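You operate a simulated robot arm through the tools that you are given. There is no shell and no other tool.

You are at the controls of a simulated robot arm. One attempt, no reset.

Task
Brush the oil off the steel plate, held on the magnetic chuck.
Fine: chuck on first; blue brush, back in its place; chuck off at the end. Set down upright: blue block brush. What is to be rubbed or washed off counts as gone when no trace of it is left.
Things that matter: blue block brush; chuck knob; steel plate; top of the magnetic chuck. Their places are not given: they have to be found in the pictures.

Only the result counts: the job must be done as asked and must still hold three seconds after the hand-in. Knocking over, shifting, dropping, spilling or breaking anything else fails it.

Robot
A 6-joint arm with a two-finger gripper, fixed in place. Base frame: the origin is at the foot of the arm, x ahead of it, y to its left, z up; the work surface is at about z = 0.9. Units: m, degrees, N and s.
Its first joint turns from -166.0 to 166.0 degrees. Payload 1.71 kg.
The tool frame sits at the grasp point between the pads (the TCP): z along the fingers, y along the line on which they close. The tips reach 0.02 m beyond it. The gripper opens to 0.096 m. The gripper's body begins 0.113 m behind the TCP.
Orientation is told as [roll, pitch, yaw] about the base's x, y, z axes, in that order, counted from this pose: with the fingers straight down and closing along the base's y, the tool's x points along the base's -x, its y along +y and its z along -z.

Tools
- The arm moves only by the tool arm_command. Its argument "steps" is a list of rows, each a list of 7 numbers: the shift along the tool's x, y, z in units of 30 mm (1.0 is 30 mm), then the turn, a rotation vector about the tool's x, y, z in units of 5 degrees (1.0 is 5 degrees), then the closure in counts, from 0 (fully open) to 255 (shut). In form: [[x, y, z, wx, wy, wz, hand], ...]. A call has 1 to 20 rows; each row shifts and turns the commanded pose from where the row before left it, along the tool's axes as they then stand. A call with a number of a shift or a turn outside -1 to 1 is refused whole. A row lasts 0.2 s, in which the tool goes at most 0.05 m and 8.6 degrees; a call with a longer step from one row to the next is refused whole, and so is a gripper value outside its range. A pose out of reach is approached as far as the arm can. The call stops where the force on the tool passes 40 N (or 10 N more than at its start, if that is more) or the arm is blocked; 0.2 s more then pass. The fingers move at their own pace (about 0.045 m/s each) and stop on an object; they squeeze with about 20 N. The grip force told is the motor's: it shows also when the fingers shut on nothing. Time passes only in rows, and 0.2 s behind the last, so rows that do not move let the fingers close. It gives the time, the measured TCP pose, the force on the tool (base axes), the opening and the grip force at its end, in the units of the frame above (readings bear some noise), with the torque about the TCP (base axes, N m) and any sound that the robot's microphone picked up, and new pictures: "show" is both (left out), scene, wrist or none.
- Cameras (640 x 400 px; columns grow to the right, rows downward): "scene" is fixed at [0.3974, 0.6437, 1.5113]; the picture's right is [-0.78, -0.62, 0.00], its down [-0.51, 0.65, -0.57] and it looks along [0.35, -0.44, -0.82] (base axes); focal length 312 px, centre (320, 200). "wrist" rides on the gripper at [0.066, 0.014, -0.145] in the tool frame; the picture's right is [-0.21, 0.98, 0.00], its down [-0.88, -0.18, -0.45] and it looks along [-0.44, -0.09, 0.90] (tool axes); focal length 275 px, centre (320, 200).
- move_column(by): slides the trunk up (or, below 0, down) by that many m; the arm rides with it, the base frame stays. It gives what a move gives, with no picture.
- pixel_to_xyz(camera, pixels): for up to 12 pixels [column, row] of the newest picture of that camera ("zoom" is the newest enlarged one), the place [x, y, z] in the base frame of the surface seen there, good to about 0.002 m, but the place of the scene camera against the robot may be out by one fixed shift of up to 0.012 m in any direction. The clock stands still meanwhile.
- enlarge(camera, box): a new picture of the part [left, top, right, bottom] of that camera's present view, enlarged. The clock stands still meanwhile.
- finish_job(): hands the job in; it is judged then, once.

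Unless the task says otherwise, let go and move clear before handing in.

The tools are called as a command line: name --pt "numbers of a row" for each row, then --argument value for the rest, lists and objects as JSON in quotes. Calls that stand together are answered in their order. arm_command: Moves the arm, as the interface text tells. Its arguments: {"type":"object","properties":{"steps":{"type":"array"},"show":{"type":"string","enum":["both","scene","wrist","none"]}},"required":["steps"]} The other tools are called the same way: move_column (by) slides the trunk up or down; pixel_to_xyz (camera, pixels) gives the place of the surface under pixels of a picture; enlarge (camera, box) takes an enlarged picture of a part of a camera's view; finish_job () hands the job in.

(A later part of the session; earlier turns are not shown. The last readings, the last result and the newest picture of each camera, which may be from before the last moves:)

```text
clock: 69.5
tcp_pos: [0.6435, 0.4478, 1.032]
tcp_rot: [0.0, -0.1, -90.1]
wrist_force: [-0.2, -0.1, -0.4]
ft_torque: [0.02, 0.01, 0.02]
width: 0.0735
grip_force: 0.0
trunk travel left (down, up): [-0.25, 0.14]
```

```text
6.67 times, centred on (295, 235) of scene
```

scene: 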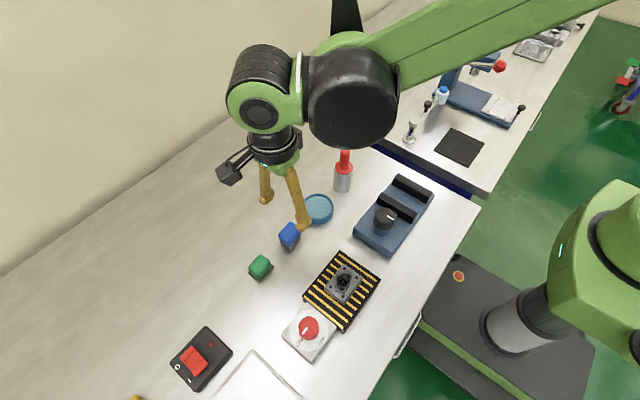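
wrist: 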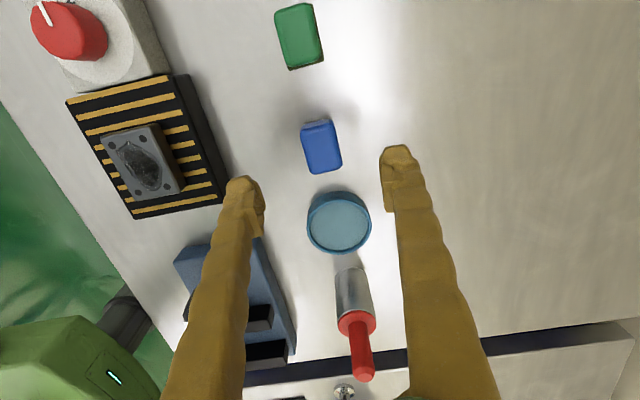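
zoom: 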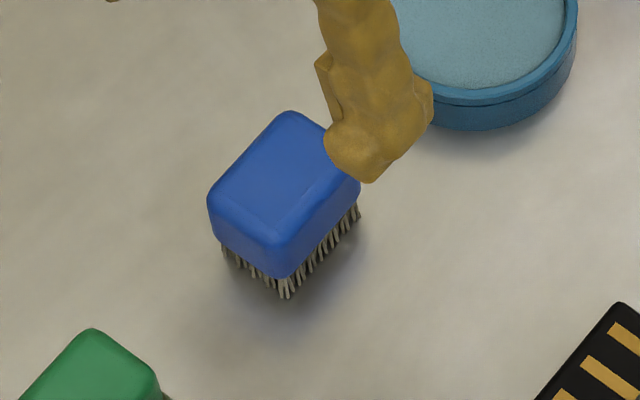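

The brush body is about 0.029 (x) by 0.038 (y), centred near (0.646,0.4475), top z 0.943, bristles from 0.90 to about 0.918. The present yaw closes along its narrow side, so I'll descend to z≈0.936.

arm_command --pt "0 0.05 0.6 0 0 0 60" --pt "0 0 0.8 0 0 0 60" --pt "0 0 0.8 0 0 0 60" --pt "0 0 0.6 0 0 0 60" --pt "0 0 0.4 0 0 0 60" --pt "0 0 0 0 0 0 60"

enlarge --camera "wrist" --box '[220, 110, 420, 260]'

```text
clock: 70.9
tcp_pos: [0.6446, 0.4488, 0.9352]
tcp_rot: [0.0, 0.0, -90.1]
wrist_force: [-0.5, -0.3, -0.4]
ft_torque: [0.02, 0.04, 0.0]
width: 0.0734
grip_force: 0.1
trunk travel left (down, up): [-0.25, 0.14]
```

scene: 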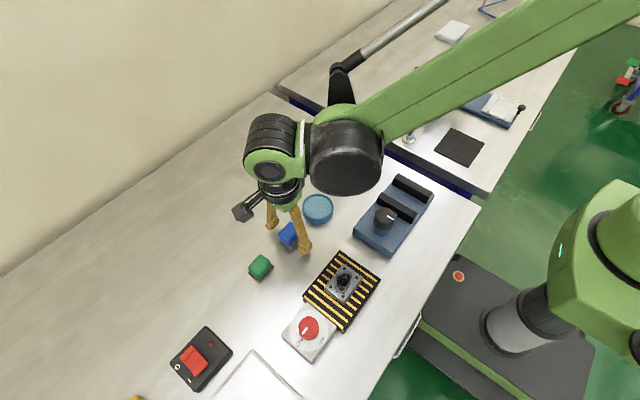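
wrist: 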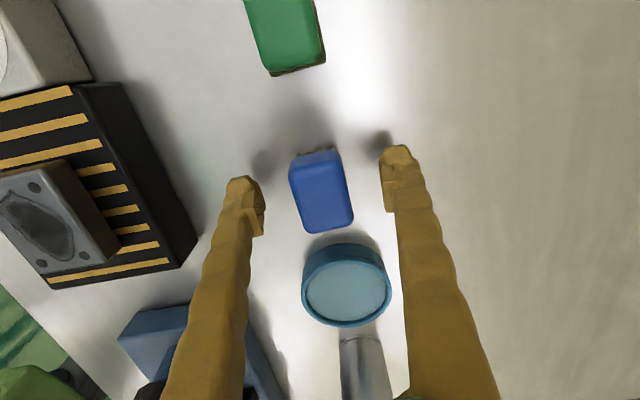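

```text
2.67 times, centred on (320, 185) of wrist
```

zoom: 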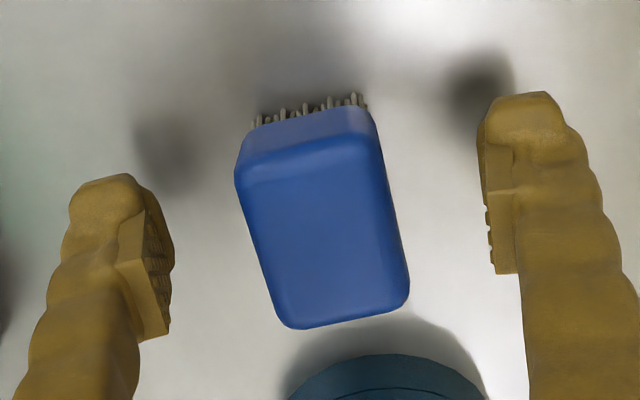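

The brush is centred between the pads. I'll close on it.

arm_command --pt "0 0 0 0 0 0 150" --pt "0 0 0 0 0 0 175" --pt "0 0 0 0 0 0 255" --pt "0 0 0 0 0 0 255" --pt "0 0 0 0 0 0 255" --pt "0 0 0 0 0 0 255" --show "wrist"

```text
clock: 72.3
tcp_pos: [0.6446, 0.4486, 0.9357]
tcp_rot: [0.0, 0.0, -90.0]
wrist_force: [0.0, -0.1, 0.0]
ft_torque: [0.04, 0.03, 0.03]
width: 0.031
grip_force: 19.7
trunk travel left (down, up): [-0.25, 0.14]
```

wrist: 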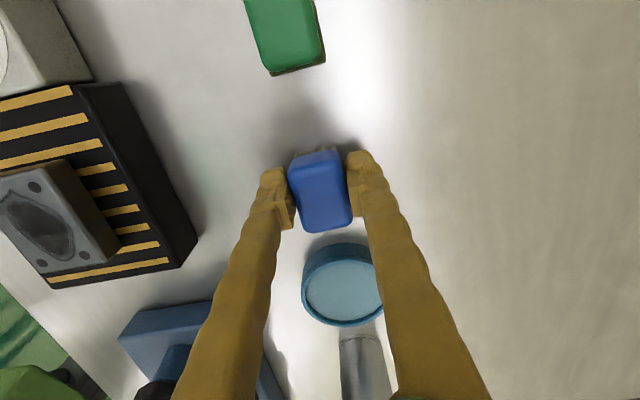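

The brush is held at 0.031 m, grip TCP (0.6446,0.4487,0.9355). I'll lift it gently by 0.09 m.

arm_command --pt "0 0 -0.05 0 0 0 255" --pt "0 0 -0.1 0 0 0 255" --pt "0 0 -0.2 0 0 0 255" --pt "0 0 -0.3 0 0 0 255" --pt "0 0 -0.3 0 0 0 255" --pt "0 0 -0.3 0 0 0 255" --pt "0 0 -0.3 0 0 0 255" --pt "0 0 -0.3 0 0 0 255" --pt "0 0 -0.3 0 0 0 255" --pt "0 0 -0.3 0 0 0 255" --pt "0 0 -0.3 0 0 0 255" --pt "0 0 -0.2 0 0 0 255" --pt "0 0 -0.05 0 0 0 255" --pt "0 0 0 0 0 0 255"

```text
clock: 75.3
tcp_pos: [0.645, 0.4477, 1.0271]
tcp_rot: [0.1, 0.0, -90.1]
wrist_force: [-0.1, -0.5, -1.0]
ft_torque: [-0.01, 0.0, 0.01]
width: 0.0307
grip_force: 20.0
trunk travel left (down, up): [-0.25, 0.14]
```

scene: 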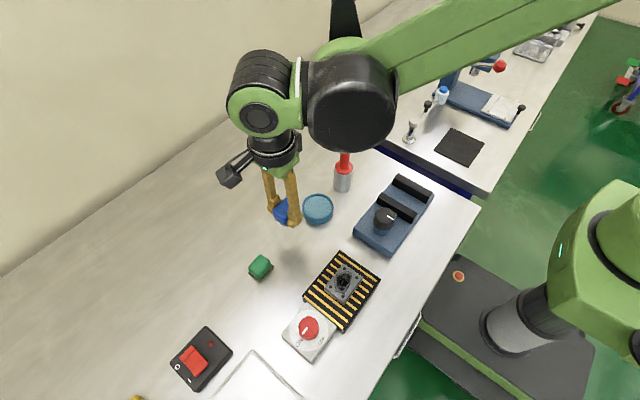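
wrist: 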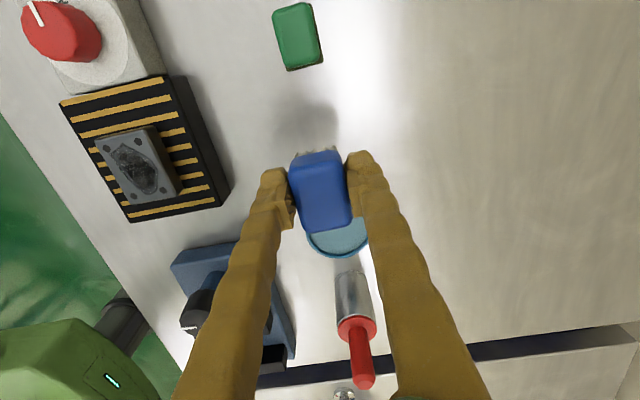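

The brush hangs level at z 1.026. I'll carry it over the plate centre at (0.492,0.4695).

arm_command --pt "0.03 -0.2 0 0 0 0 255" --pt "0.06 -0.4 0 0 0 0 255" --pt "0.08 -0.6 0 0 0 0 255" --pt "0.08 -0.6 0 0 0 0 255" --pt "0.1 -0.7 0 0 0 0 255" --pt "0.1 -0.7 0 0 0 0 255" --pt "0.1 -0.7 0 0 0 0 255" --pt "0.08 -0.6 0 0 0 0 255" --pt "0.05 -0.4 0 0 0 0 255" --pt "0.02 -0.2 0 0 0 0 255" --pt "0 0 0 0 0 0 255" --pt "0 0 0 0 0 0 255"

```text
clock: 77.9
tcp_pos: [0.4918, 0.47, 1.0247]
tcp_rot: [0.0, -0.2, -90.0]
wrist_force: [-0.4, -0.4, 0.0]
ft_torque: [0.03, 0.0, -0.03]
width: 0.0309
grip_force: 19.9
trunk travel left (down, up): [-0.25, 0.14]
```

scene: 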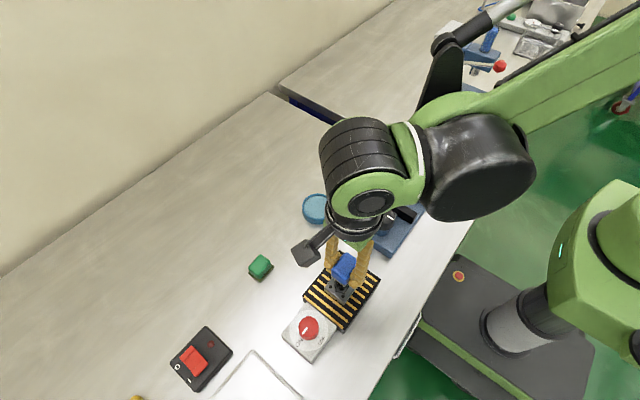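
wrist: 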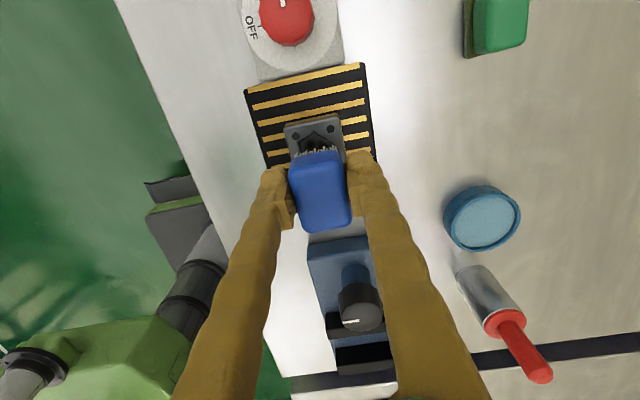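

The brush is over the plate at z≈1.025. I'll lower to just above expected contact (TCP ≈0.9885), then step in small increments watching force.

arm_command --pt "0 0 0.2 0 0 0 255" --pt "0 0 0.3 0 0 0 255" --pt "0 0 0.3 0 0 0 255" --pt "0 0 0.2 0 0 0 255" --pt "0 0 0.1 0 0 0 255" --pt "0 0 0.05 0 0 0 255" --pt "0 0 0 0 0 0 255"

```text
clock: 79.5
tcp_pos: [0.4918, 0.4709, 0.9905]
tcp_rot: [0.1, -0.2, -90.0]
wrist_force: [0.4, -0.8, -0.3]
ft_torque: [-0.05, -0.01, -0.02]
width: 0.0307
grip_force: 19.7
trunk travel left (down, up): [-0.25, 0.14]
```

scene: 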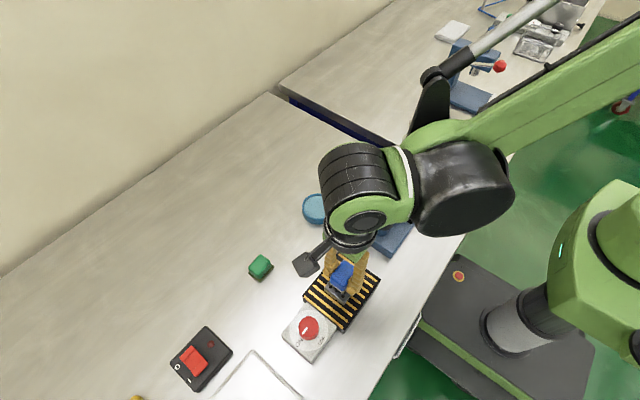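
wrist: 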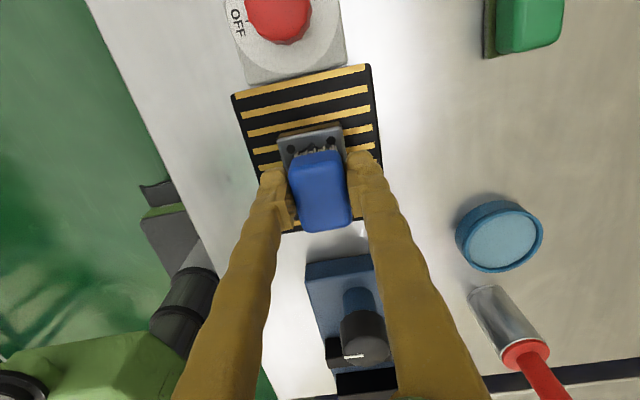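

Just above contact, with no force yet. I'll step down in half-millimetre rows.

arm_command --pt "0 0 0.02 0 0 0 255" --pt "0 0 0.02 0 0 0 255" --pt "0 0 0.02 0 0 0 255" --pt "0 0 0 0 0 0 255" --show "none"

```text
clock: 80.5
tcp_pos: [0.4921, 0.4714, 0.9894]
tcp_rot: [0.1, -0.1, -90.0]
wrist_force: [0.6, -0.1, 0.0]
ft_torque: [-0.02, -0.03, 0.03]
width: 0.0307
grip_force: 20.0
trunk travel left (down, up): [-0.25, 0.14]
```

arm_command --pt "0 0 0.02 0 0 0 255" --pt "0 0 0.02 0 0 0 255" --pt "0 0 0 0 0 0 255" --show "none"

```text
clock: 81.3
tcp_pos: [0.4927, 0.4702, 0.9891]
tcp_rot: [0.0, -0.1, -89.9]
wrist_force: [0.7, 0.9, -0.7]
ft_torque: [0.0, 0.0, 0.01]
width: 0.031
grip_force: 20.0
trunk travel left (down, up): [-0.25, 0.14]
```

Still no contact force. I'll continue down another millimetre or so.

arm_command --pt "0 0 0.02 0 0 0 255" --pt "0 0 0.02 0 0 0 255" --pt "0 0 0 0 0 0 255" --show "none"

arm_command --pt "0 0 0.02 0 0 0 255" --pt "0 0 0 0 0 0 255" --show "wrist"

```text
clock: 82.1
tcp_pos: [0.4921, 0.4704, 0.9879]
tcp_rot: [0.0, 0.0, -90.1]
wrist_force: [3.7, 1.4, 17.6]
ft_torque: [-0.04, -0.07, 0.02]
width: 0.0307
grip_force: 20.0
trunk travel left (down, up): [-0.25, 0.14]
```

```text
clock: 82.7
tcp_pos: [0.4915, 0.4709, 0.9868]
tcp_rot: [0.0, -0.1, -90.0]
wrist_force: [3.6, 0.1, 16.5]
ft_torque: [-0.01, -0.08, 0.05]
width: 0.0306
grip_force: 20.0
trunk travel left (down, up): [-0.25, 0.14]
```

wrist: 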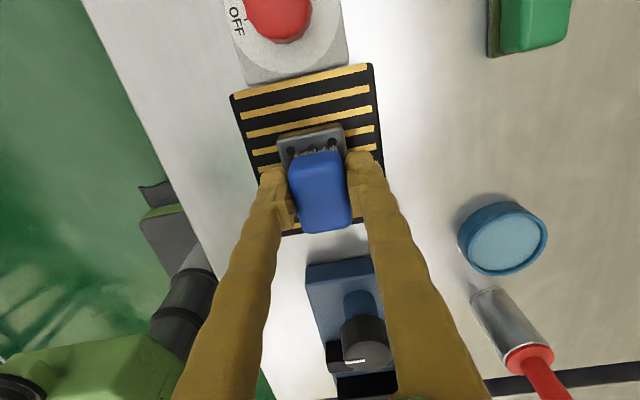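

Contact reached, about 17 N, so I'll ease off slightly to keep the brush from sliding in the grip. Then I'll rub along the plate's length (base y), back and forth.

arm_command --pt "0 0 -0.015 0 0 0 255" --pt "0.1 0 0 0 0 0 255" --pt "0.2 0 0 0 0 0 255" --pt "0.2 0 0 0 0 0 255" --pt "0.1 0 0 0 0 0 255" --pt "-0.1 0 0 0 0 0 255" --pt "-0.2 0 0 0 0 0 255" --pt "-0.2 0 0 0 0 0 255" --pt "-0.2 0 0 0 0 0 255" --pt "-0.2 0 0 0 0 0 255" --pt "-0.2 0 0 0 0 0 255" --pt "-0.1 0 0 0 0 0 255" --pt "0.1 0 0 0 0 0 255" --pt "0.2 0 0 0 0 0 255" --pt "0.2 0 0 0 0 0 255" --pt "0.1 0 0 0 0 0 255"

```text
clock: 86.1
tcp_pos: [0.4915, 0.4706, 0.9872]
tcp_rot: [0.0, 0.0, -90.0]
wrist_force: [-0.2, 0.2, -0.8]
ft_torque: [-0.02, -0.01, 0.03]
width: 0.031
grip_force: 20.2
trunk travel left (down, up): [-0.25, 0.14]
```

scene: 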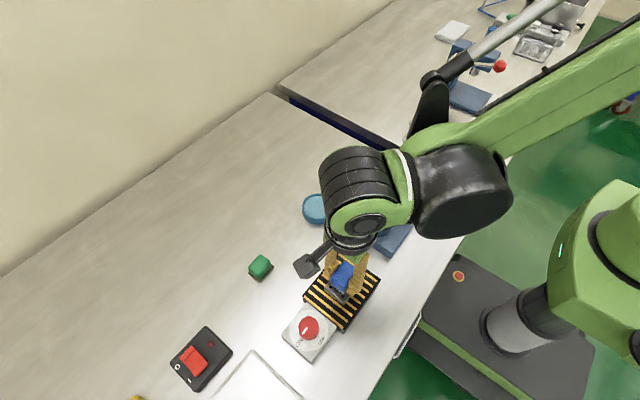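
wrist: 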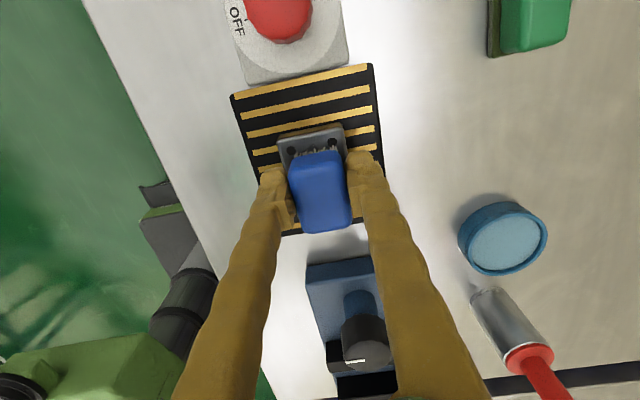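

Force is back to zero, so the contact was lost after easing off. I'll step down again in small amounts for a steady light press.

arm_command --pt "0 0 0.012 0 0 0 255" --pt "0 0 0 0 0 0 255" --show "none"

arm_command --pt "0 0 0.01 0 0 0 255" --pt "0 0 0 0 0 0 255" --show "none"

```text
clock: 86.7
tcp_pos: [0.491, 0.4703, 0.9865]
tcp_rot: [0.0, -0.1, -90.0]
wrist_force: [1.1, 1.6, 2.4]
ft_torque: [0.03, -0.01, 0.03]
width: 0.0309
grip_force: 19.5
trunk travel left (down, up): [-0.25, 0.14]
```

```text
clock: 87.3
tcp_pos: [0.4912, 0.4705, 0.9868]
tcp_rot: [0.0, -0.1, -90.0]
wrist_force: [0.8, 2.8, 13.0]
ft_torque: [0.05, -0.04, -0.02]
width: 0.0312
grip_force: 19.9
trunk travel left (down, up): [-0.25, 0.14]
```

About 13 N of press now. I'll stroke along the plate's length, back and forth.

arm_command --pt "0.1 0 0 0 0 0 255" --pt "0.2 0 0 0 0 0 255" --pt "0.2 0 0 0 0 0 255" --pt "0.1 0 0 0 0 0 255" --pt "-0.1 0 0 0 0 0 255" --pt "-0.2 0 0 0 0 0 255" --pt "-0.2 0 0 0 0 0 255" --pt "-0.2 0 0 0 0 0 255" --pt "-0.2 0 0 0 0 0 255" --pt "-0.2 0 0 0 0 0 255" --pt "-0.1 0 0 0 0 0 255" --pt "0 0 0 0 0 0 255"

enlarge --camera "wrist" --box '[240, 100, 400, 220]'

```text
clock: 89.9
tcp_pos: [0.4923, 0.453, 0.9864]
tcp_rot: [0.0, -0.1, -90.0]
wrist_force: [-1.0, 0.6, 1.7]
ft_torque: [0.03, 0.02, 0.02]
width: 0.031
grip_force: 19.9
trunk travel left (down, up): [-0.25, 0.14]
```

scene: 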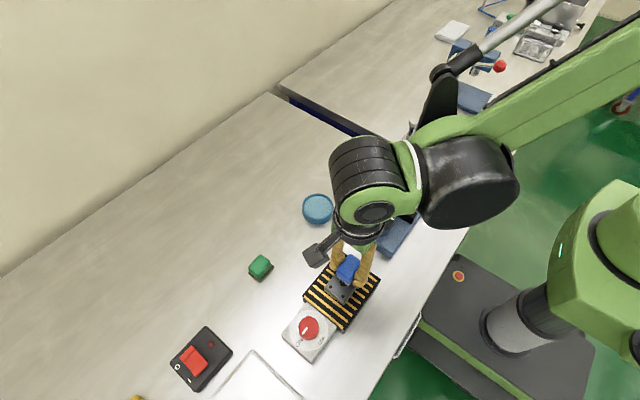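
wrist: 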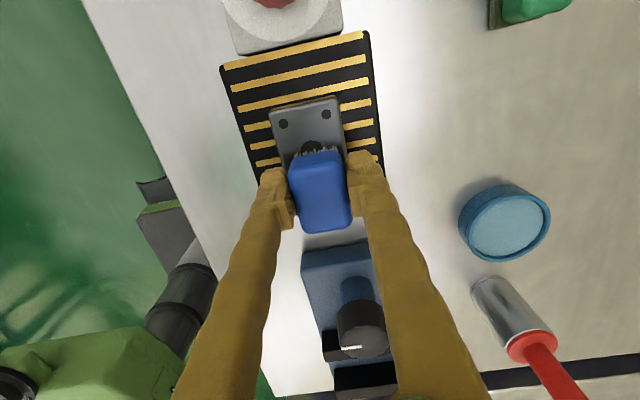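

```text
3.33 times, centred on (320, 160) of wrist
```

zoom: 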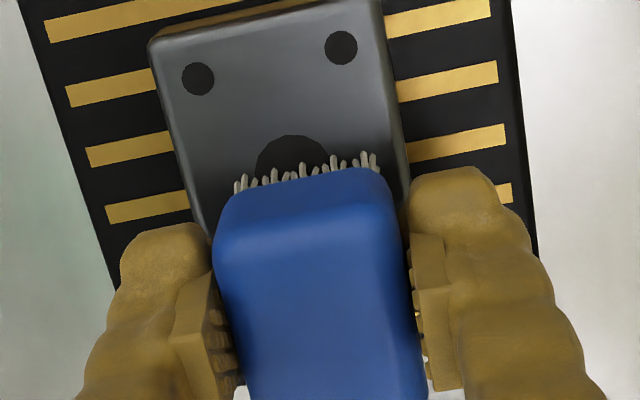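

The upper part of the plate already looks clean at zoom (290,110), with a dark round shape at (290,165) that could be a centre hole or leftover oil. The press has fallen to about 2 N, so I'll lower slightly and run more passes, with side lanes.

arm_command --pt "0 0 0.012 0 0 0 255" --pt "0.1 0 0 0 0 0 255" --pt "0.2 0 0 0 0 0 255" --pt "0.2 0 0 0 0 0 255" --pt "0.2 0 0 0 0 0 255" --pt "0.2 0 0 0 0 0 255" --pt "0.2 0 0 0 0 0 255" --pt "0.1 0 0 0 0 0 255" --pt "0 0.15 0 0 0 0 255" --pt "0 0.15 0 0 0 0 255" --pt "-0.1 0 0 0 0 0 255" --pt "-0.2 0 0 0 0 0 255" --pt "-0.2 0 0 0 0 0 255" --pt "-0.2 0 0 0 0 0 255" --pt "-0.2 0 0 0 0 0 255" --pt "-0.2 0 0 0 0 0 255" --pt "-0.1 0 0 0 0 0 255" --show "wrist"

```text
clock: 93.5
tcp_pos: [0.5009, 0.4526, 0.9856]
tcp_rot: [0.0, -0.1, -90.0]
wrist_force: [-0.2, 4.2, 11.3]
ft_torque: [0.15, 0.01, 0.0]
width: 0.0309
grip_force: 20.0
trunk travel left (down, up): [-0.25, 0.14]
```

wrist: 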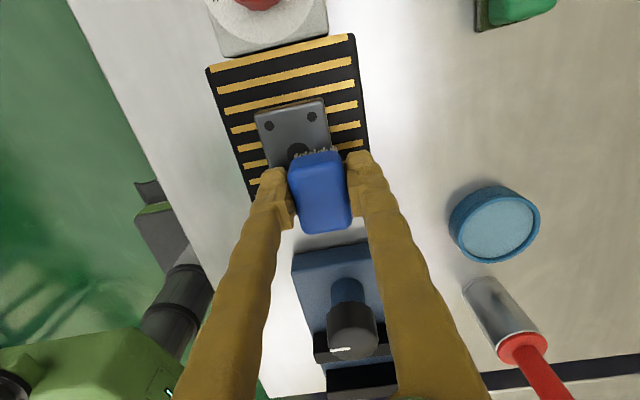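

The press holds at 11 N. Now the other lane: across to x≈0.483 and along the length both ways.

arm_command --pt "0.1 0 0 0 0 0 255" --pt "0.2 0 0 0 0 0 255" --pt "0.2 0 0 0 0 0 255" --pt "0.2 0 0 0 0 0 255" --pt "0.2 0 0 0 0 0 255" --pt "0.2 0 0 0 0 0 255" --pt "0.1 0 0 0 0 0 255" --pt "0 -0.2 0 0 0 0 255" --pt "0 -0.2 0 0 0 0 255" --pt "0 -0.2 0 0 0 0 255" --pt "-0.1 0 0 0 0 0 255" --pt "-0.2 0 0 0 0 0 255" --pt "-0.2 0 0 0 0 0 255" --pt "-0.2 0 0 0 0 0 255" --pt "-0.2 0 0 0 0 0 255" --pt "-0.2 0 0 0 0 0 255" --pt "-0.1 0 0 0 0 0 255" --show "wrist"

```text
clock: 97.1
tcp_pos: [0.4819, 0.451, 0.9863]
tcp_rot: [0.0, -0.1, -90.0]
wrist_force: [0.6, -0.1, -0.1]
ft_torque: [0.04, 0.0, 0.01]
width: 0.0308
grip_force: 20.3
trunk travel left (down, up): [-0.25, 0.14]
```

wrist: 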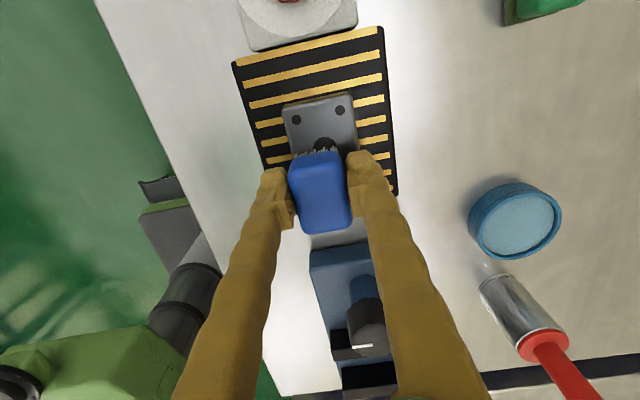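

I'll lift off and step toward −y to look at the whole plate face.

arm_command --pt "0 0 -0.3 0 0 0 255" --pt "0 0 -0.5 0 0 0 255" --pt "-0.4 0.1 -0.5 0 0 0 255" --pt "-0.6 0.1 0 0 0 0 255" --pt "-0.6 0.1 0 0 0 0 255" --pt "-0.4 0 0 0 0 0 255" --pt "0 0 0 0 0 0 255"

enlarge --camera "wrist" --box '[240, 40, 400, 160]'

enlarge --camera "scene" --box '[300, 240, 390, 330]'

```text
clock: 98.7
tcp_pos: [0.4915, 0.3924, 1.0245]
tcp_rot: [0.0, -0.1, -90.0]
wrist_force: [-0.3, -0.6, -1.1]
ft_torque: [0.01, 0.0, -0.03]
width: 0.0311
grip_force: 19.5
trunk travel left (down, up): [-0.25, 0.14]
```

scene: 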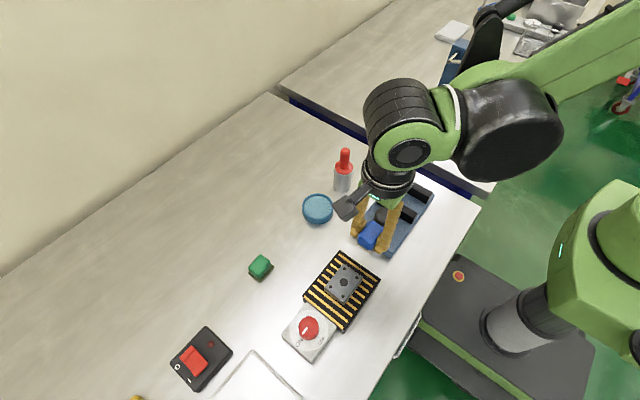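
wrist: 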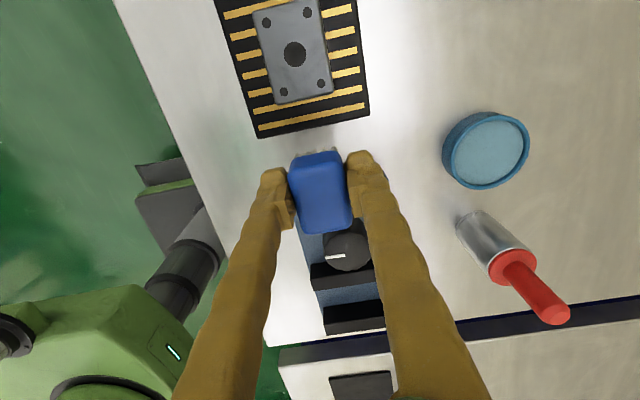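

```text
3.33 times, centred on (320, 100) of wrist
```

zoom: 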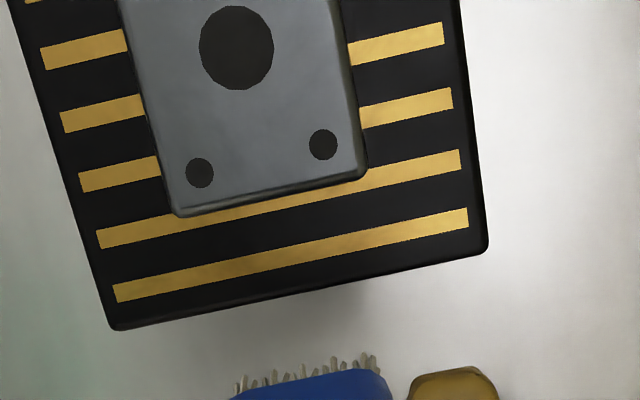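

```text
4.44 times, centred on (345, 285) of scene
```

zoom: 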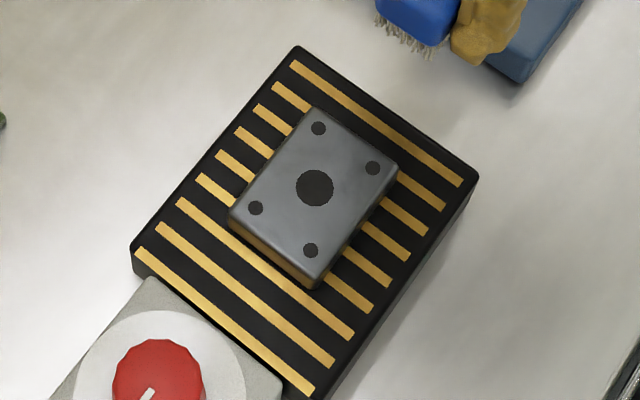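

The plate looks clean: four small holes and one perfectly round centre hole in the same dark tone. I'll magnify it to look for any faint trace.

enlarge --camera "wrist" --box '[245, 0, 345, 110]'

enlarge --camera "scene" --box '[325, 258, 365, 308]'

```text
3.64 times, centred on (295, 55) of wrist
```

zoom: 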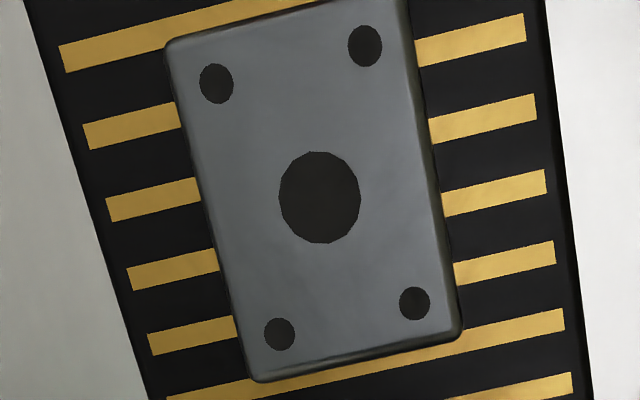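

```text
8.00 times, centred on (345, 283) of scene
```

zoom: 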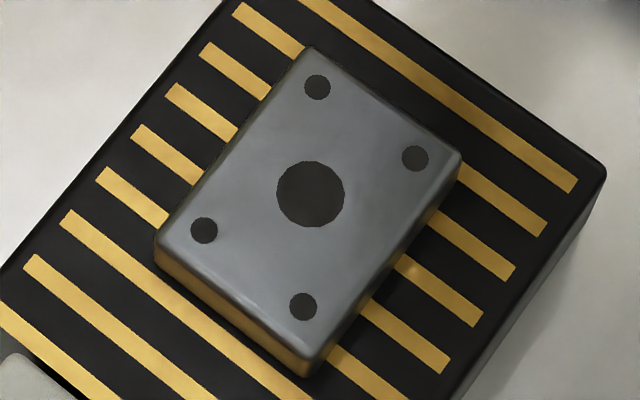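

No trace is visible in either view; the round centre mark matches the holes. For certainty I'll do one more light set of passes, since the last lane ended with little pressure.

arm_command --pt "0.4 0 0 0 0 0 255" --pt "0.6 0 0 0 0 0 255" --pt "0.6 0 0 0 0 0 255" --pt "0.6 0 0 0 0 0 255" --pt "0.38 0 0.1 0 0 0 255" --pt "0 0 0.3 0 0 0 255" --pt "0 0 0.4 0 0 0 255" --pt "0 0 0.3 0 0 0 255" --pt "0 0 0.1 0 0 0 255" --pt "0 0 0 0 0 0 255" --show "none"

arm_command --pt "0 0 0.02 0 0 0 255" --pt "0 0 0.02 0 0 0 255" --pt "0 0 0 0 0 0 255" --show "none"

```text
clock: 100.9
tcp_pos: [0.492, 0.4704, 0.9879]
tcp_rot: [-0.1, -0.1, -90.0]
wrist_force: [0.8, 0.0, -1.0]
ft_torque: [0.01, 0.02, -0.01]
width: 0.031
grip_force: 20.0
trunk travel left (down, up): [-0.25, 0.14]
```

```text
clock: 101.7
tcp_pos: [0.4917, 0.4688, 0.9883]
tcp_rot: [0.2, -0.1, -90.0]
wrist_force: [0.4, -0.1, -1.2]
ft_torque: [-0.04, 0.0, 0.03]
width: 0.0308
grip_force: 19.5
trunk travel left (down, up): [-0.25, 0.14]
```

arm_command --pt "0 0 0.02 0 0 0 255" --pt "0 0 0.01 0 0 0 255" --pt "0 0 0 0 0 0 255" --show "none"

arm_command --pt "0 0 0.012 0 0 0 255" --pt "0 0 0 0 0 0 255" --show "none"

```text
clock: 102.5
tcp_pos: [0.493, 0.4707, 0.9875]
tcp_rot: [0.0, -0.1, -90.0]
wrist_force: [0.0, 0.1, -0.9]
ft_torque: [0.01, 0.01, 0.0]
width: 0.031
grip_force: 19.7
trunk travel left (down, up): [-0.25, 0.14]
```

```text
clock: 103.1
tcp_pos: [0.4933, 0.47, 0.9866]
tcp_rot: [0.0, -0.1, -90.0]
wrist_force: [0.3, -0.8, -0.5]
ft_torque: [0.0, -0.01, 0.03]
width: 0.0306
grip_force: 20.5
trunk travel left (down, up): [-0.25, 0.14]
```

Still hovering with no contact. I'll continue in small steps.

arm_command --pt "0 0 0.015 0 0 0 255" --pt "0 0 0.015 0 0 0 255" --pt "0 0 0 0 0 0 255" --show "none"

arm_command --pt "0 0 0.01 0 0 0 255" --pt "0 0 0 0 0 0 255" --show "none"

```text
clock: 103.9
tcp_pos: [0.4926, 0.4697, 0.9851]
tcp_rot: [-0.1, -0.1, -90.0]
wrist_force: [-0.3, -0.5, 1.0]
ft_torque: [0.0, 0.02, -0.01]
width: 0.0308
grip_force: 20.3
trunk travel left (down, up): [-0.25, 0.14]
```

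```text
clock: 104.5
tcp_pos: [0.4906, 0.4697, 0.9867]
tcp_rot: [0.0, -0.1, -89.9]
wrist_force: [1.4, -0.1, 3.6]
ft_torque: [-0.05, -0.01, -0.05]
width: 0.031
grip_force: 19.6
trunk travel left (down, up): [-0.25, 0.14]
```

Contact at about 4 N. I'll add a hair more and run the centre lane, the +x lane and the −x lane.

arm_command --pt "0 0 0.007 0 0 0 255" --pt "0.1 0 0 0 0 0 255" --pt "0.2 0 0 0 0 0 255" --pt "0.2 0 0 0 0 0 255" --pt "0.1 0 0 0 0 0 255" --pt "-0.1 0 0 0 0 0 255" --pt "-0.2 0 0 0 0 0 255" --pt "-0.2 0 0 0 0 0 255" --pt "-0.2 0 0 0 0 0 255" --pt "-0.2 0 0 0 0 0 255" --pt "-0.2 0 0 0 0 0 255" --pt "-0.1 0 0 0 0 0 255" --pt "0 0.15 0.003 0 0 0 255" --pt "0 0.15 0.003 0 0 0 255" --show "none"

arm_command --pt "0.1 0 0 0 0 0 255" --pt "0.2 0 0 0 0 0 255" --pt "0.2 0 0 0 0 0 255" --pt "0.2 0 0 0 0 0 255" --pt "0.2 0 0 0 0 0 255" --pt "0.2 0 0 0 0 0 255" --pt "0.1 0 0 0 0 0 255" --pt "0 -0.2 0 0 0 0 255" --pt "0 -0.2 0 0 0 0 255" --pt "0 -0.2 0 0 0 0 255" --show "none"

```text
clock: 107.5
tcp_pos: [0.5007, 0.4511, 0.9835]
tcp_rot: [-0.1, -0.1, -90.0]
wrist_force: [-2.9, -1.3, 7.0]
ft_torque: [-0.06, 0.07, -0.01]
width: 0.0309
grip_force: 20.0
trunk travel left (down, up): [-0.25, 0.14]
```

```text
clock: 109.7
tcp_pos: [0.4832, 0.4884, 0.9848]
tcp_rot: [0.0, -0.1, -90.0]
wrist_force: [3.6, 0.0, 11.0]
ft_torque: [-0.08, -0.08, 0.0]
width: 0.031
grip_force: 19.6
trunk travel left (down, up): [-0.25, 0.14]
```

The press is a good 7–11 N. I'll finish the −x lane, come back to the centre and lift off to inspect.

arm_command --pt "-0.1 0 0 0 0 0 255" --pt "-0.2 0 0 0 0 0 255" --pt "-0.2 0 0 0 0 0 255" --pt "-0.2 0 0 0 0 0 255" --pt "-0.2 0 0 0 0 0 255" --pt "-0.2 0 0 0 0 0 255" --pt "-0.1 0 0 0 0 0 255" --pt "0 0.15 0 0 0 0 255" --pt "0 0.15 0 0 0 0 255" --pt "0.2 0 0 0 0 0 255" --pt "0.2 0 0 0 0 0 255" --pt "0.2 0 0 0 0 0 255" --pt "0.2 0 0 0 0 0 255" --pt "0.2 0 0 0 0 0 255" --show "none"

arm_command --pt "0 0 -0.2 0 0 0 255" --pt "0 0 -0.4 0 0 0 255" --pt "0 0 -0.5 0 0 0 255" --pt "0 0 -0.4 0 0 0 255" --pt "-0.4 0 0 0 0 0 255" --pt "-0.7 0 0 0 0 0 255" --pt "-0.7 0 0 0 0 0 255" --pt "-0.7 0 0 0 0 0 255" --pt "-0.4 0 0 0 0 0 255" --pt "0 0 0 0 0 0 255"

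enlarge --camera "wrist" --box '[245, 0, 345, 110]'

enlarge --camera "scene" --box '[325, 258, 365, 308]'

```text
clock: 112.7
tcp_pos: [0.4923, 0.4823, 0.9854]
tcp_rot: [-0.1, -0.1, -90.0]
wrist_force: [0.2, -0.8, -1.4]
ft_torque: [-0.02, -0.03, 0.04]
width: 0.0309
grip_force: 19.8
trunk travel left (down, up): [-0.25, 0.14]
```

```text
clock: 114.9
tcp_pos: [0.4921, 0.3934, 1.0297]
tcp_rot: [-0.1, -0.1, -90.0]
wrist_force: [-0.9, -0.4, -0.9]
ft_torque: [0.01, -0.04, -0.02]
width: 0.0307
grip_force: 20.1
trunk travel left (down, up): [-0.25, 0.14]
```

scene: 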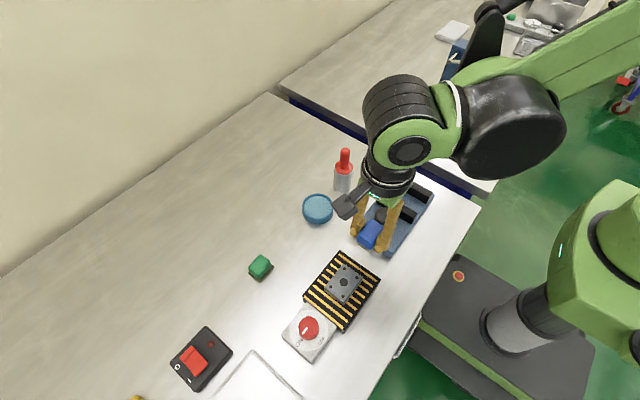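
wrist: 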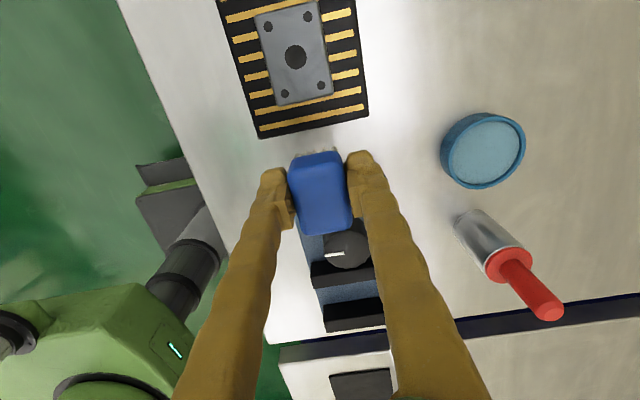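

```text
3.64 times, centred on (295, 55) of wrist
```

zoom: 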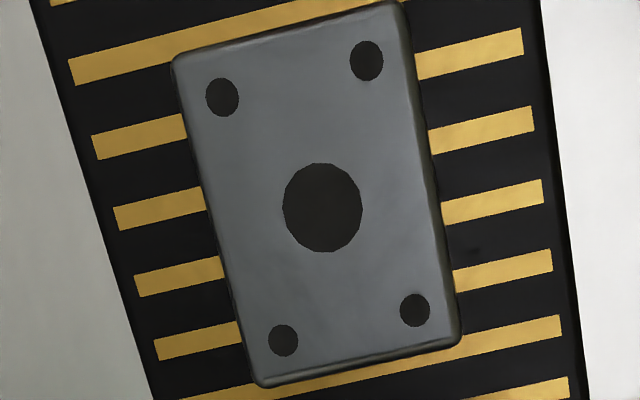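

```text
8.00 times, centred on (345, 283) of scene
```

zoom: 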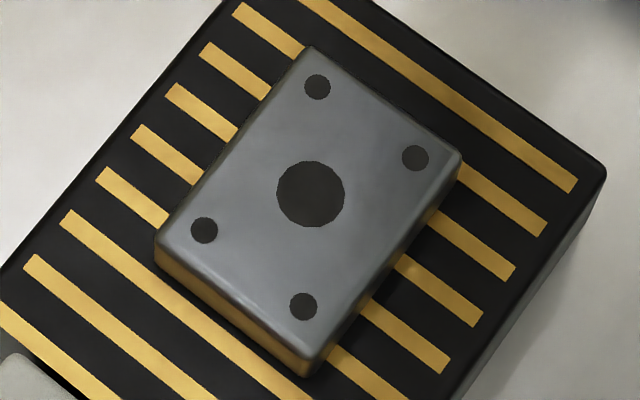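

The plate is spotless in both views and has not moved. Now I'll take the brush back over its place at (0.6446,0.4487).

arm_command --pt "0.1 0.25 0 0 0 0 255" --pt "0.2 0.5 0 0 0 0 255" --pt "0.22 0.65 0 0 0 0 255" --pt "0.25 0.7 0 0 0 0 255" --pt "0.25 0.7 0 0 0 0 255" --pt "0.25 0.7 0 0 0 0 255" --pt "0.22 0.65 0 0 0 0 255" --pt "0.2 0.5 0 0 0 0 255" --pt "0.15 0.4 0 0 0 0 255" --pt "0 0 0 0 0 0 255" --pt "0 0 0 0 0 0 255"

arm_command --pt "0 0 0 0 0 0 255" --show "none"

arm_command --pt "0 0 0 0 0 0 255" --show "none"

```text
clock: 117.3
tcp_pos: [0.6436, 0.4499, 1.0289]
tcp_rot: [0.0, -0.1, -90.0]
wrist_force: [0.2, 0.0, -1.2]
ft_torque: [0.0, -0.02, -0.03]
width: 0.0307
grip_force: 20.2
trunk travel left (down, up): [-0.25, 0.14]
```

scene: 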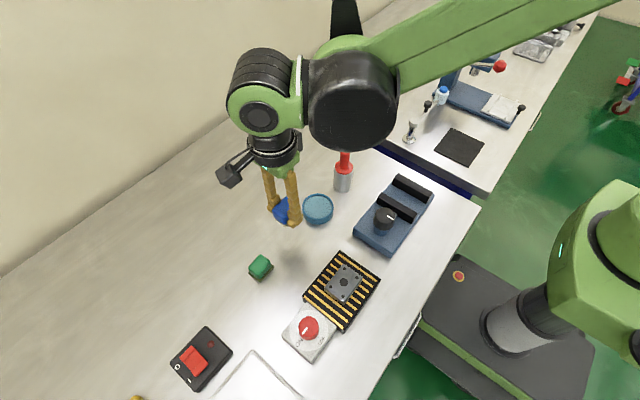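
wrist: 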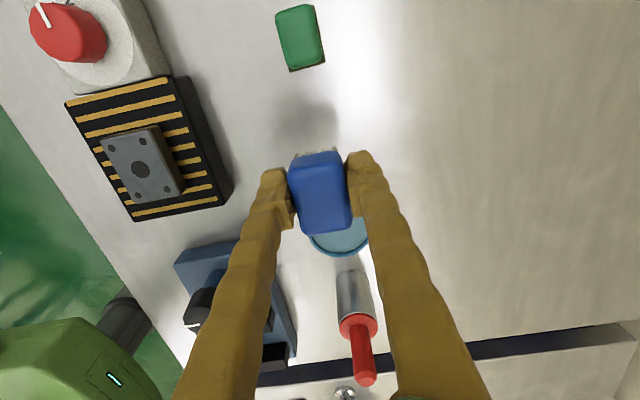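

```text
clock: 117.7
tcp_pos: [0.6422, 0.4496, 1.0291]
tcp_rot: [0.0, -0.1, -90.0]
wrist_force: [-0.4, 0.7, -0.3]
ft_torque: [-0.02, 0.01, -0.01]
width: 0.0308
grip_force: 20.0
trunk travel left (down, up): [-0.25, 0.14]
```

```text
clock: 118.1
tcp_pos: [0.6433, 0.4496, 1.0302]
tcp_rot: [0.0, -0.1, -89.9]
wrist_force: [-0.7, -1.2, -0.8]
ft_torque: [0.03, 0.04, 0.02]
width: 0.0307
grip_force: 19.6
trunk travel left (down, up): [-0.25, 0.14]
```

Averaged position is (0.643,0.4497), within 2 mm of the original spot. I'll correct that and lower to just above the table.

arm_command --pt "-0.04 0.055 0.1 0 0 0 255" --pt "0 0 0.3 0 0 0 255" --pt "0 0 0.4 0 0 0 255" --pt "0 0 0.5 0 0 0 255" --pt "0 0 0.5 0 0 0 255" --pt "0 0 0.5 0 0 0 255" --pt "0 0 0.4 0 0 0 255" --pt "0 0 0.2 0 0 0 255" --pt "0 0 0.1 0 0 0 255" --pt "0 0 0.03 0 0 0 255" --pt "0 0 0 0 0 0 255"

```text
clock: 120.5
tcp_pos: [0.6454, 0.4487, 0.9386]
tcp_rot: [0.0, -0.2, -89.9]
wrist_force: [0.6, 0.1, -0.8]
ft_torque: [-0.02, 0.01, 0.03]
width: 0.0309
grip_force: 20.3
trunk travel left (down, up): [-0.25, 0.14]
```

scene: 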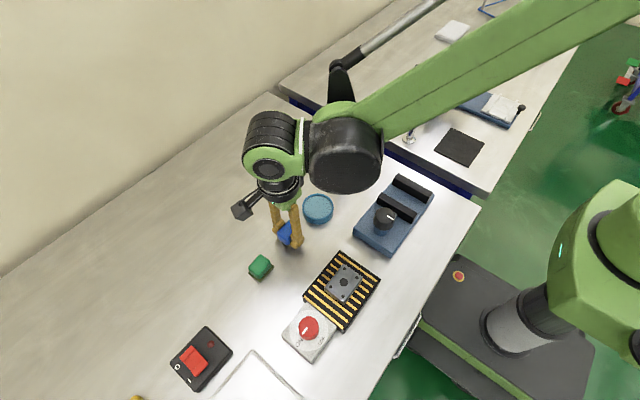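
wrist: 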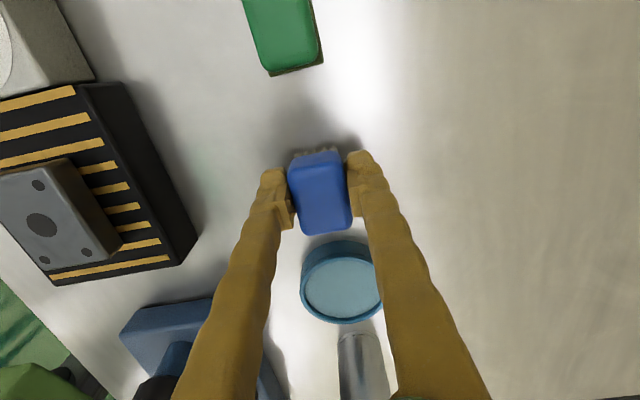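

Now at z≈0.938 with no contact yet. I'll step down in small amounts until the brush touches the table.

arm_command --pt "0 0 0.03 0 0 0 255" --pt "0 0 0.03 0 0 0 255" --pt "0 0 0.03 0 0 0 255" --pt "0 0 0 0 0 0 255" --show "none"

arm_command --pt "0 0 0.02 0 0 0 255" --pt "0 0 0.02 0 0 0 255" --pt "0 0 0 0 0 0 255" --show "none"

```text
clock: 121.5
tcp_pos: [0.6448, 0.4491, 0.9366]
tcp_rot: [0.1, -0.1, -90.0]
wrist_force: [0.1, 0.0, -0.5]
ft_torque: [-0.01, 0.0, -0.03]
width: 0.0309
grip_force: 19.5
trunk travel left (down, up): [-0.25, 0.14]
```

```text
clock: 122.3
tcp_pos: [0.6439, 0.4495, 0.9357]
tcp_rot: [0.0, -0.2, -90.0]
wrist_force: [-0.3, -0.6, 0.0]
ft_torque: [-0.03, -0.03, 0.02]
width: 0.0307
grip_force: 20.1
trunk travel left (down, up): [-0.25, 0.14]
```

arm_command --pt "0 0 0.02 0 0 0 255" --pt "0 0 0.02 0 0 0 255" --pt "0 0 0 0 0 0 255" --show "none"

arm_command --pt "0 0 0.015 0 0 0 255" --pt "0 0 0.015 0 0 0 255" --pt "0 0 0 0 0 0 255" --show "none"

```text
clock: 123.1
tcp_pos: [0.646, 0.4485, 0.9343]
tcp_rot: [0.1, -0.1, -90.0]
wrist_force: [0.5, 0.6, -0.5]
ft_torque: [-0.05, 0.0, 0.02]
width: 0.0306
grip_force: 20.1
trunk travel left (down, up): [-0.25, 0.14]
```

```text
clock: 123.9
tcp_pos: [0.6455, 0.4483, 0.9337]
tcp_rot: [0.0, 0.0, -90.0]
wrist_force: [-0.6, -0.1, -0.3]
ft_torque: [0.0, 0.0, 0.0]
width: 0.0309
grip_force: 20.3
trunk travel left (down, up): [-0.25, 0.14]
```

Still no contact at z≈0.934, as expected since the brush slid up a little in the fingers. I'll keep stepping down.

arm_command --pt "0 0 0.015 0 0 0 255" --pt "0 0 0.015 0 0 0 255" --pt "0 0 0 0 0 0 255" --show "none"

arm_command --pt "0 0 0.01 0 0 0 255" --pt "0 0 0 0 0 0 255" --show "wrist"

```text
clock: 124.7
tcp_pos: [0.6455, 0.4491, 0.9323]
tcp_rot: [0.0, 0.0, -90.0]
wrist_force: [1.0, 2.0, 2.5]
ft_torque: [-0.01, -0.02, 0.0]
width: 0.0307
grip_force: 20.3
trunk travel left (down, up): [-0.25, 0.14]
```

```text
clock: 125.3
tcp_pos: [0.6447, 0.4484, 0.9317]
tcp_rot: [-0.1, -0.1, -90.1]
wrist_force: [3.0, 5.6, 13.1]
ft_torque: [0.04, -0.08, 0.0]
width: 0.0308
grip_force: 19.7
trunk travel left (down, up): [-0.25, 0.14]
```

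wrist: 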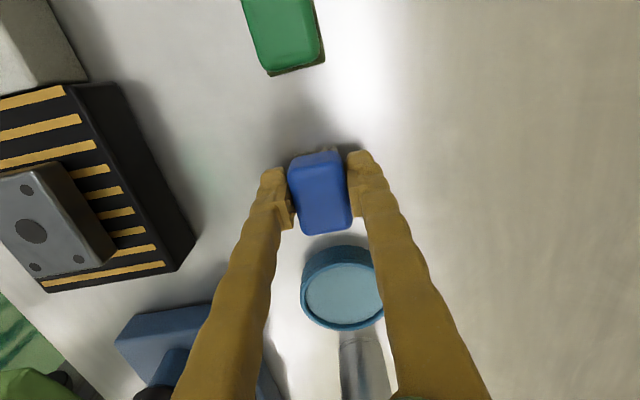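

Contact made (13 N), position (0.645,0.4485) matches the original. I'll ease off a touch, open the fingers and rise straight up.

arm_command --pt "0 0 -0.01 0 0 0 255" --pt "0 0 0 0 0 0 255" --pt "0 0 0 0 0 0 160" --pt "0 0 0 0 0 0 120" --pt "0 0 0 0 0 0 80" --pt "0 0 0 0 0 0 80" --pt "0 0 -0.3 0 0 0 80" --pt "0 0 -0.6 0 0 0 80" --pt "0 0 -0.8 0 0 0 80" --pt "0 0 -0.8 0 0 0 80" --pt "0 0 -0.6 0 0 0 80" --pt "0 0 0 0 0 0 80"

enlarge --camera "wrist" --box '[260, 90, 400, 210]'

pixel_to_xyz --camera "zoom" --pixels '[[226, 142], [328, 118], [356, 250], [262, 276], [291, 198]]'

```text
clock: 127.9
tcp_pos: [0.6444, 0.4482, 1.0252]
tcp_rot: [0.1, 0.0, -90.0]
wrist_force: [-0.2, -0.1, 0.6]
ft_torque: [-0.01, -0.02, 0.0]
width: 0.0658
grip_force: 0.0
trunk travel left (down, up): [-0.25, 0.14]
```

scene: 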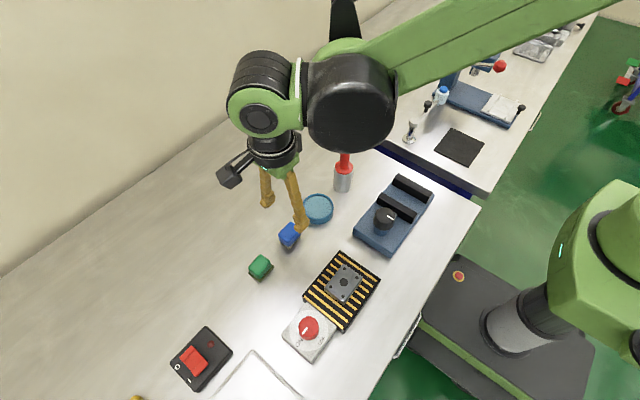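
wrist: 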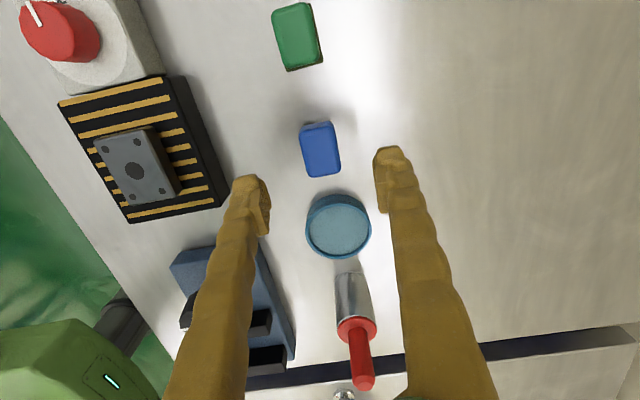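

```text
3.33 times, centred on (330, 150) of wrist
```

zoom: 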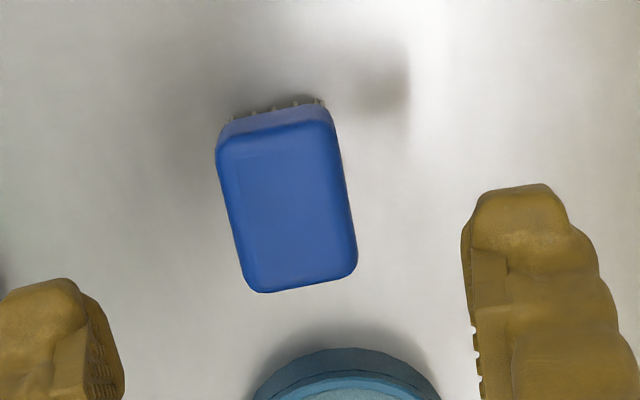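

```text
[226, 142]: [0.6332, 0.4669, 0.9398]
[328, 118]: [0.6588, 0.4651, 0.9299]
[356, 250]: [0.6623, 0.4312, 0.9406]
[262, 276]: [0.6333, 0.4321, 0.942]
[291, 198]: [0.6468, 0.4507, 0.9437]
```

The brush stands upright on its bristles. I'll compare it with the earlier scene picture using the same crop to confirm its place.

pixel_to_xyz --camera "zoom" --pixels '[[224, 152], [326, 128], [352, 258], [260, 285], [289, 207]]'

enlarge --camera "scene" --box '[265, 205, 325, 265]'

```text
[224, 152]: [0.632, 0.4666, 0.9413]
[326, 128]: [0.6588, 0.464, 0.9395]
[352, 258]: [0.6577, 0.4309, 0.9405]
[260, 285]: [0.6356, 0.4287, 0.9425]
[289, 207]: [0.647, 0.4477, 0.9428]
```

```text
6.67 times, centred on (295, 235) of scene
```

zoom: 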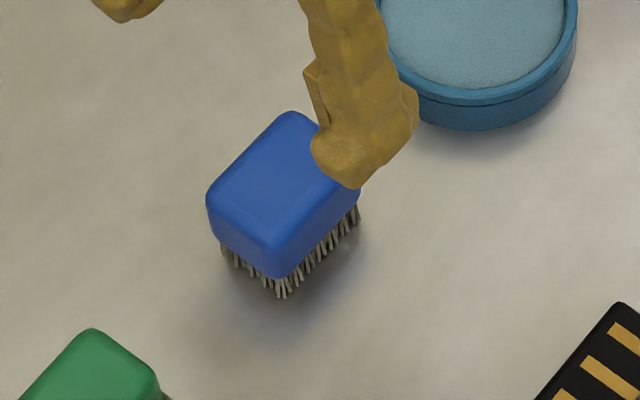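

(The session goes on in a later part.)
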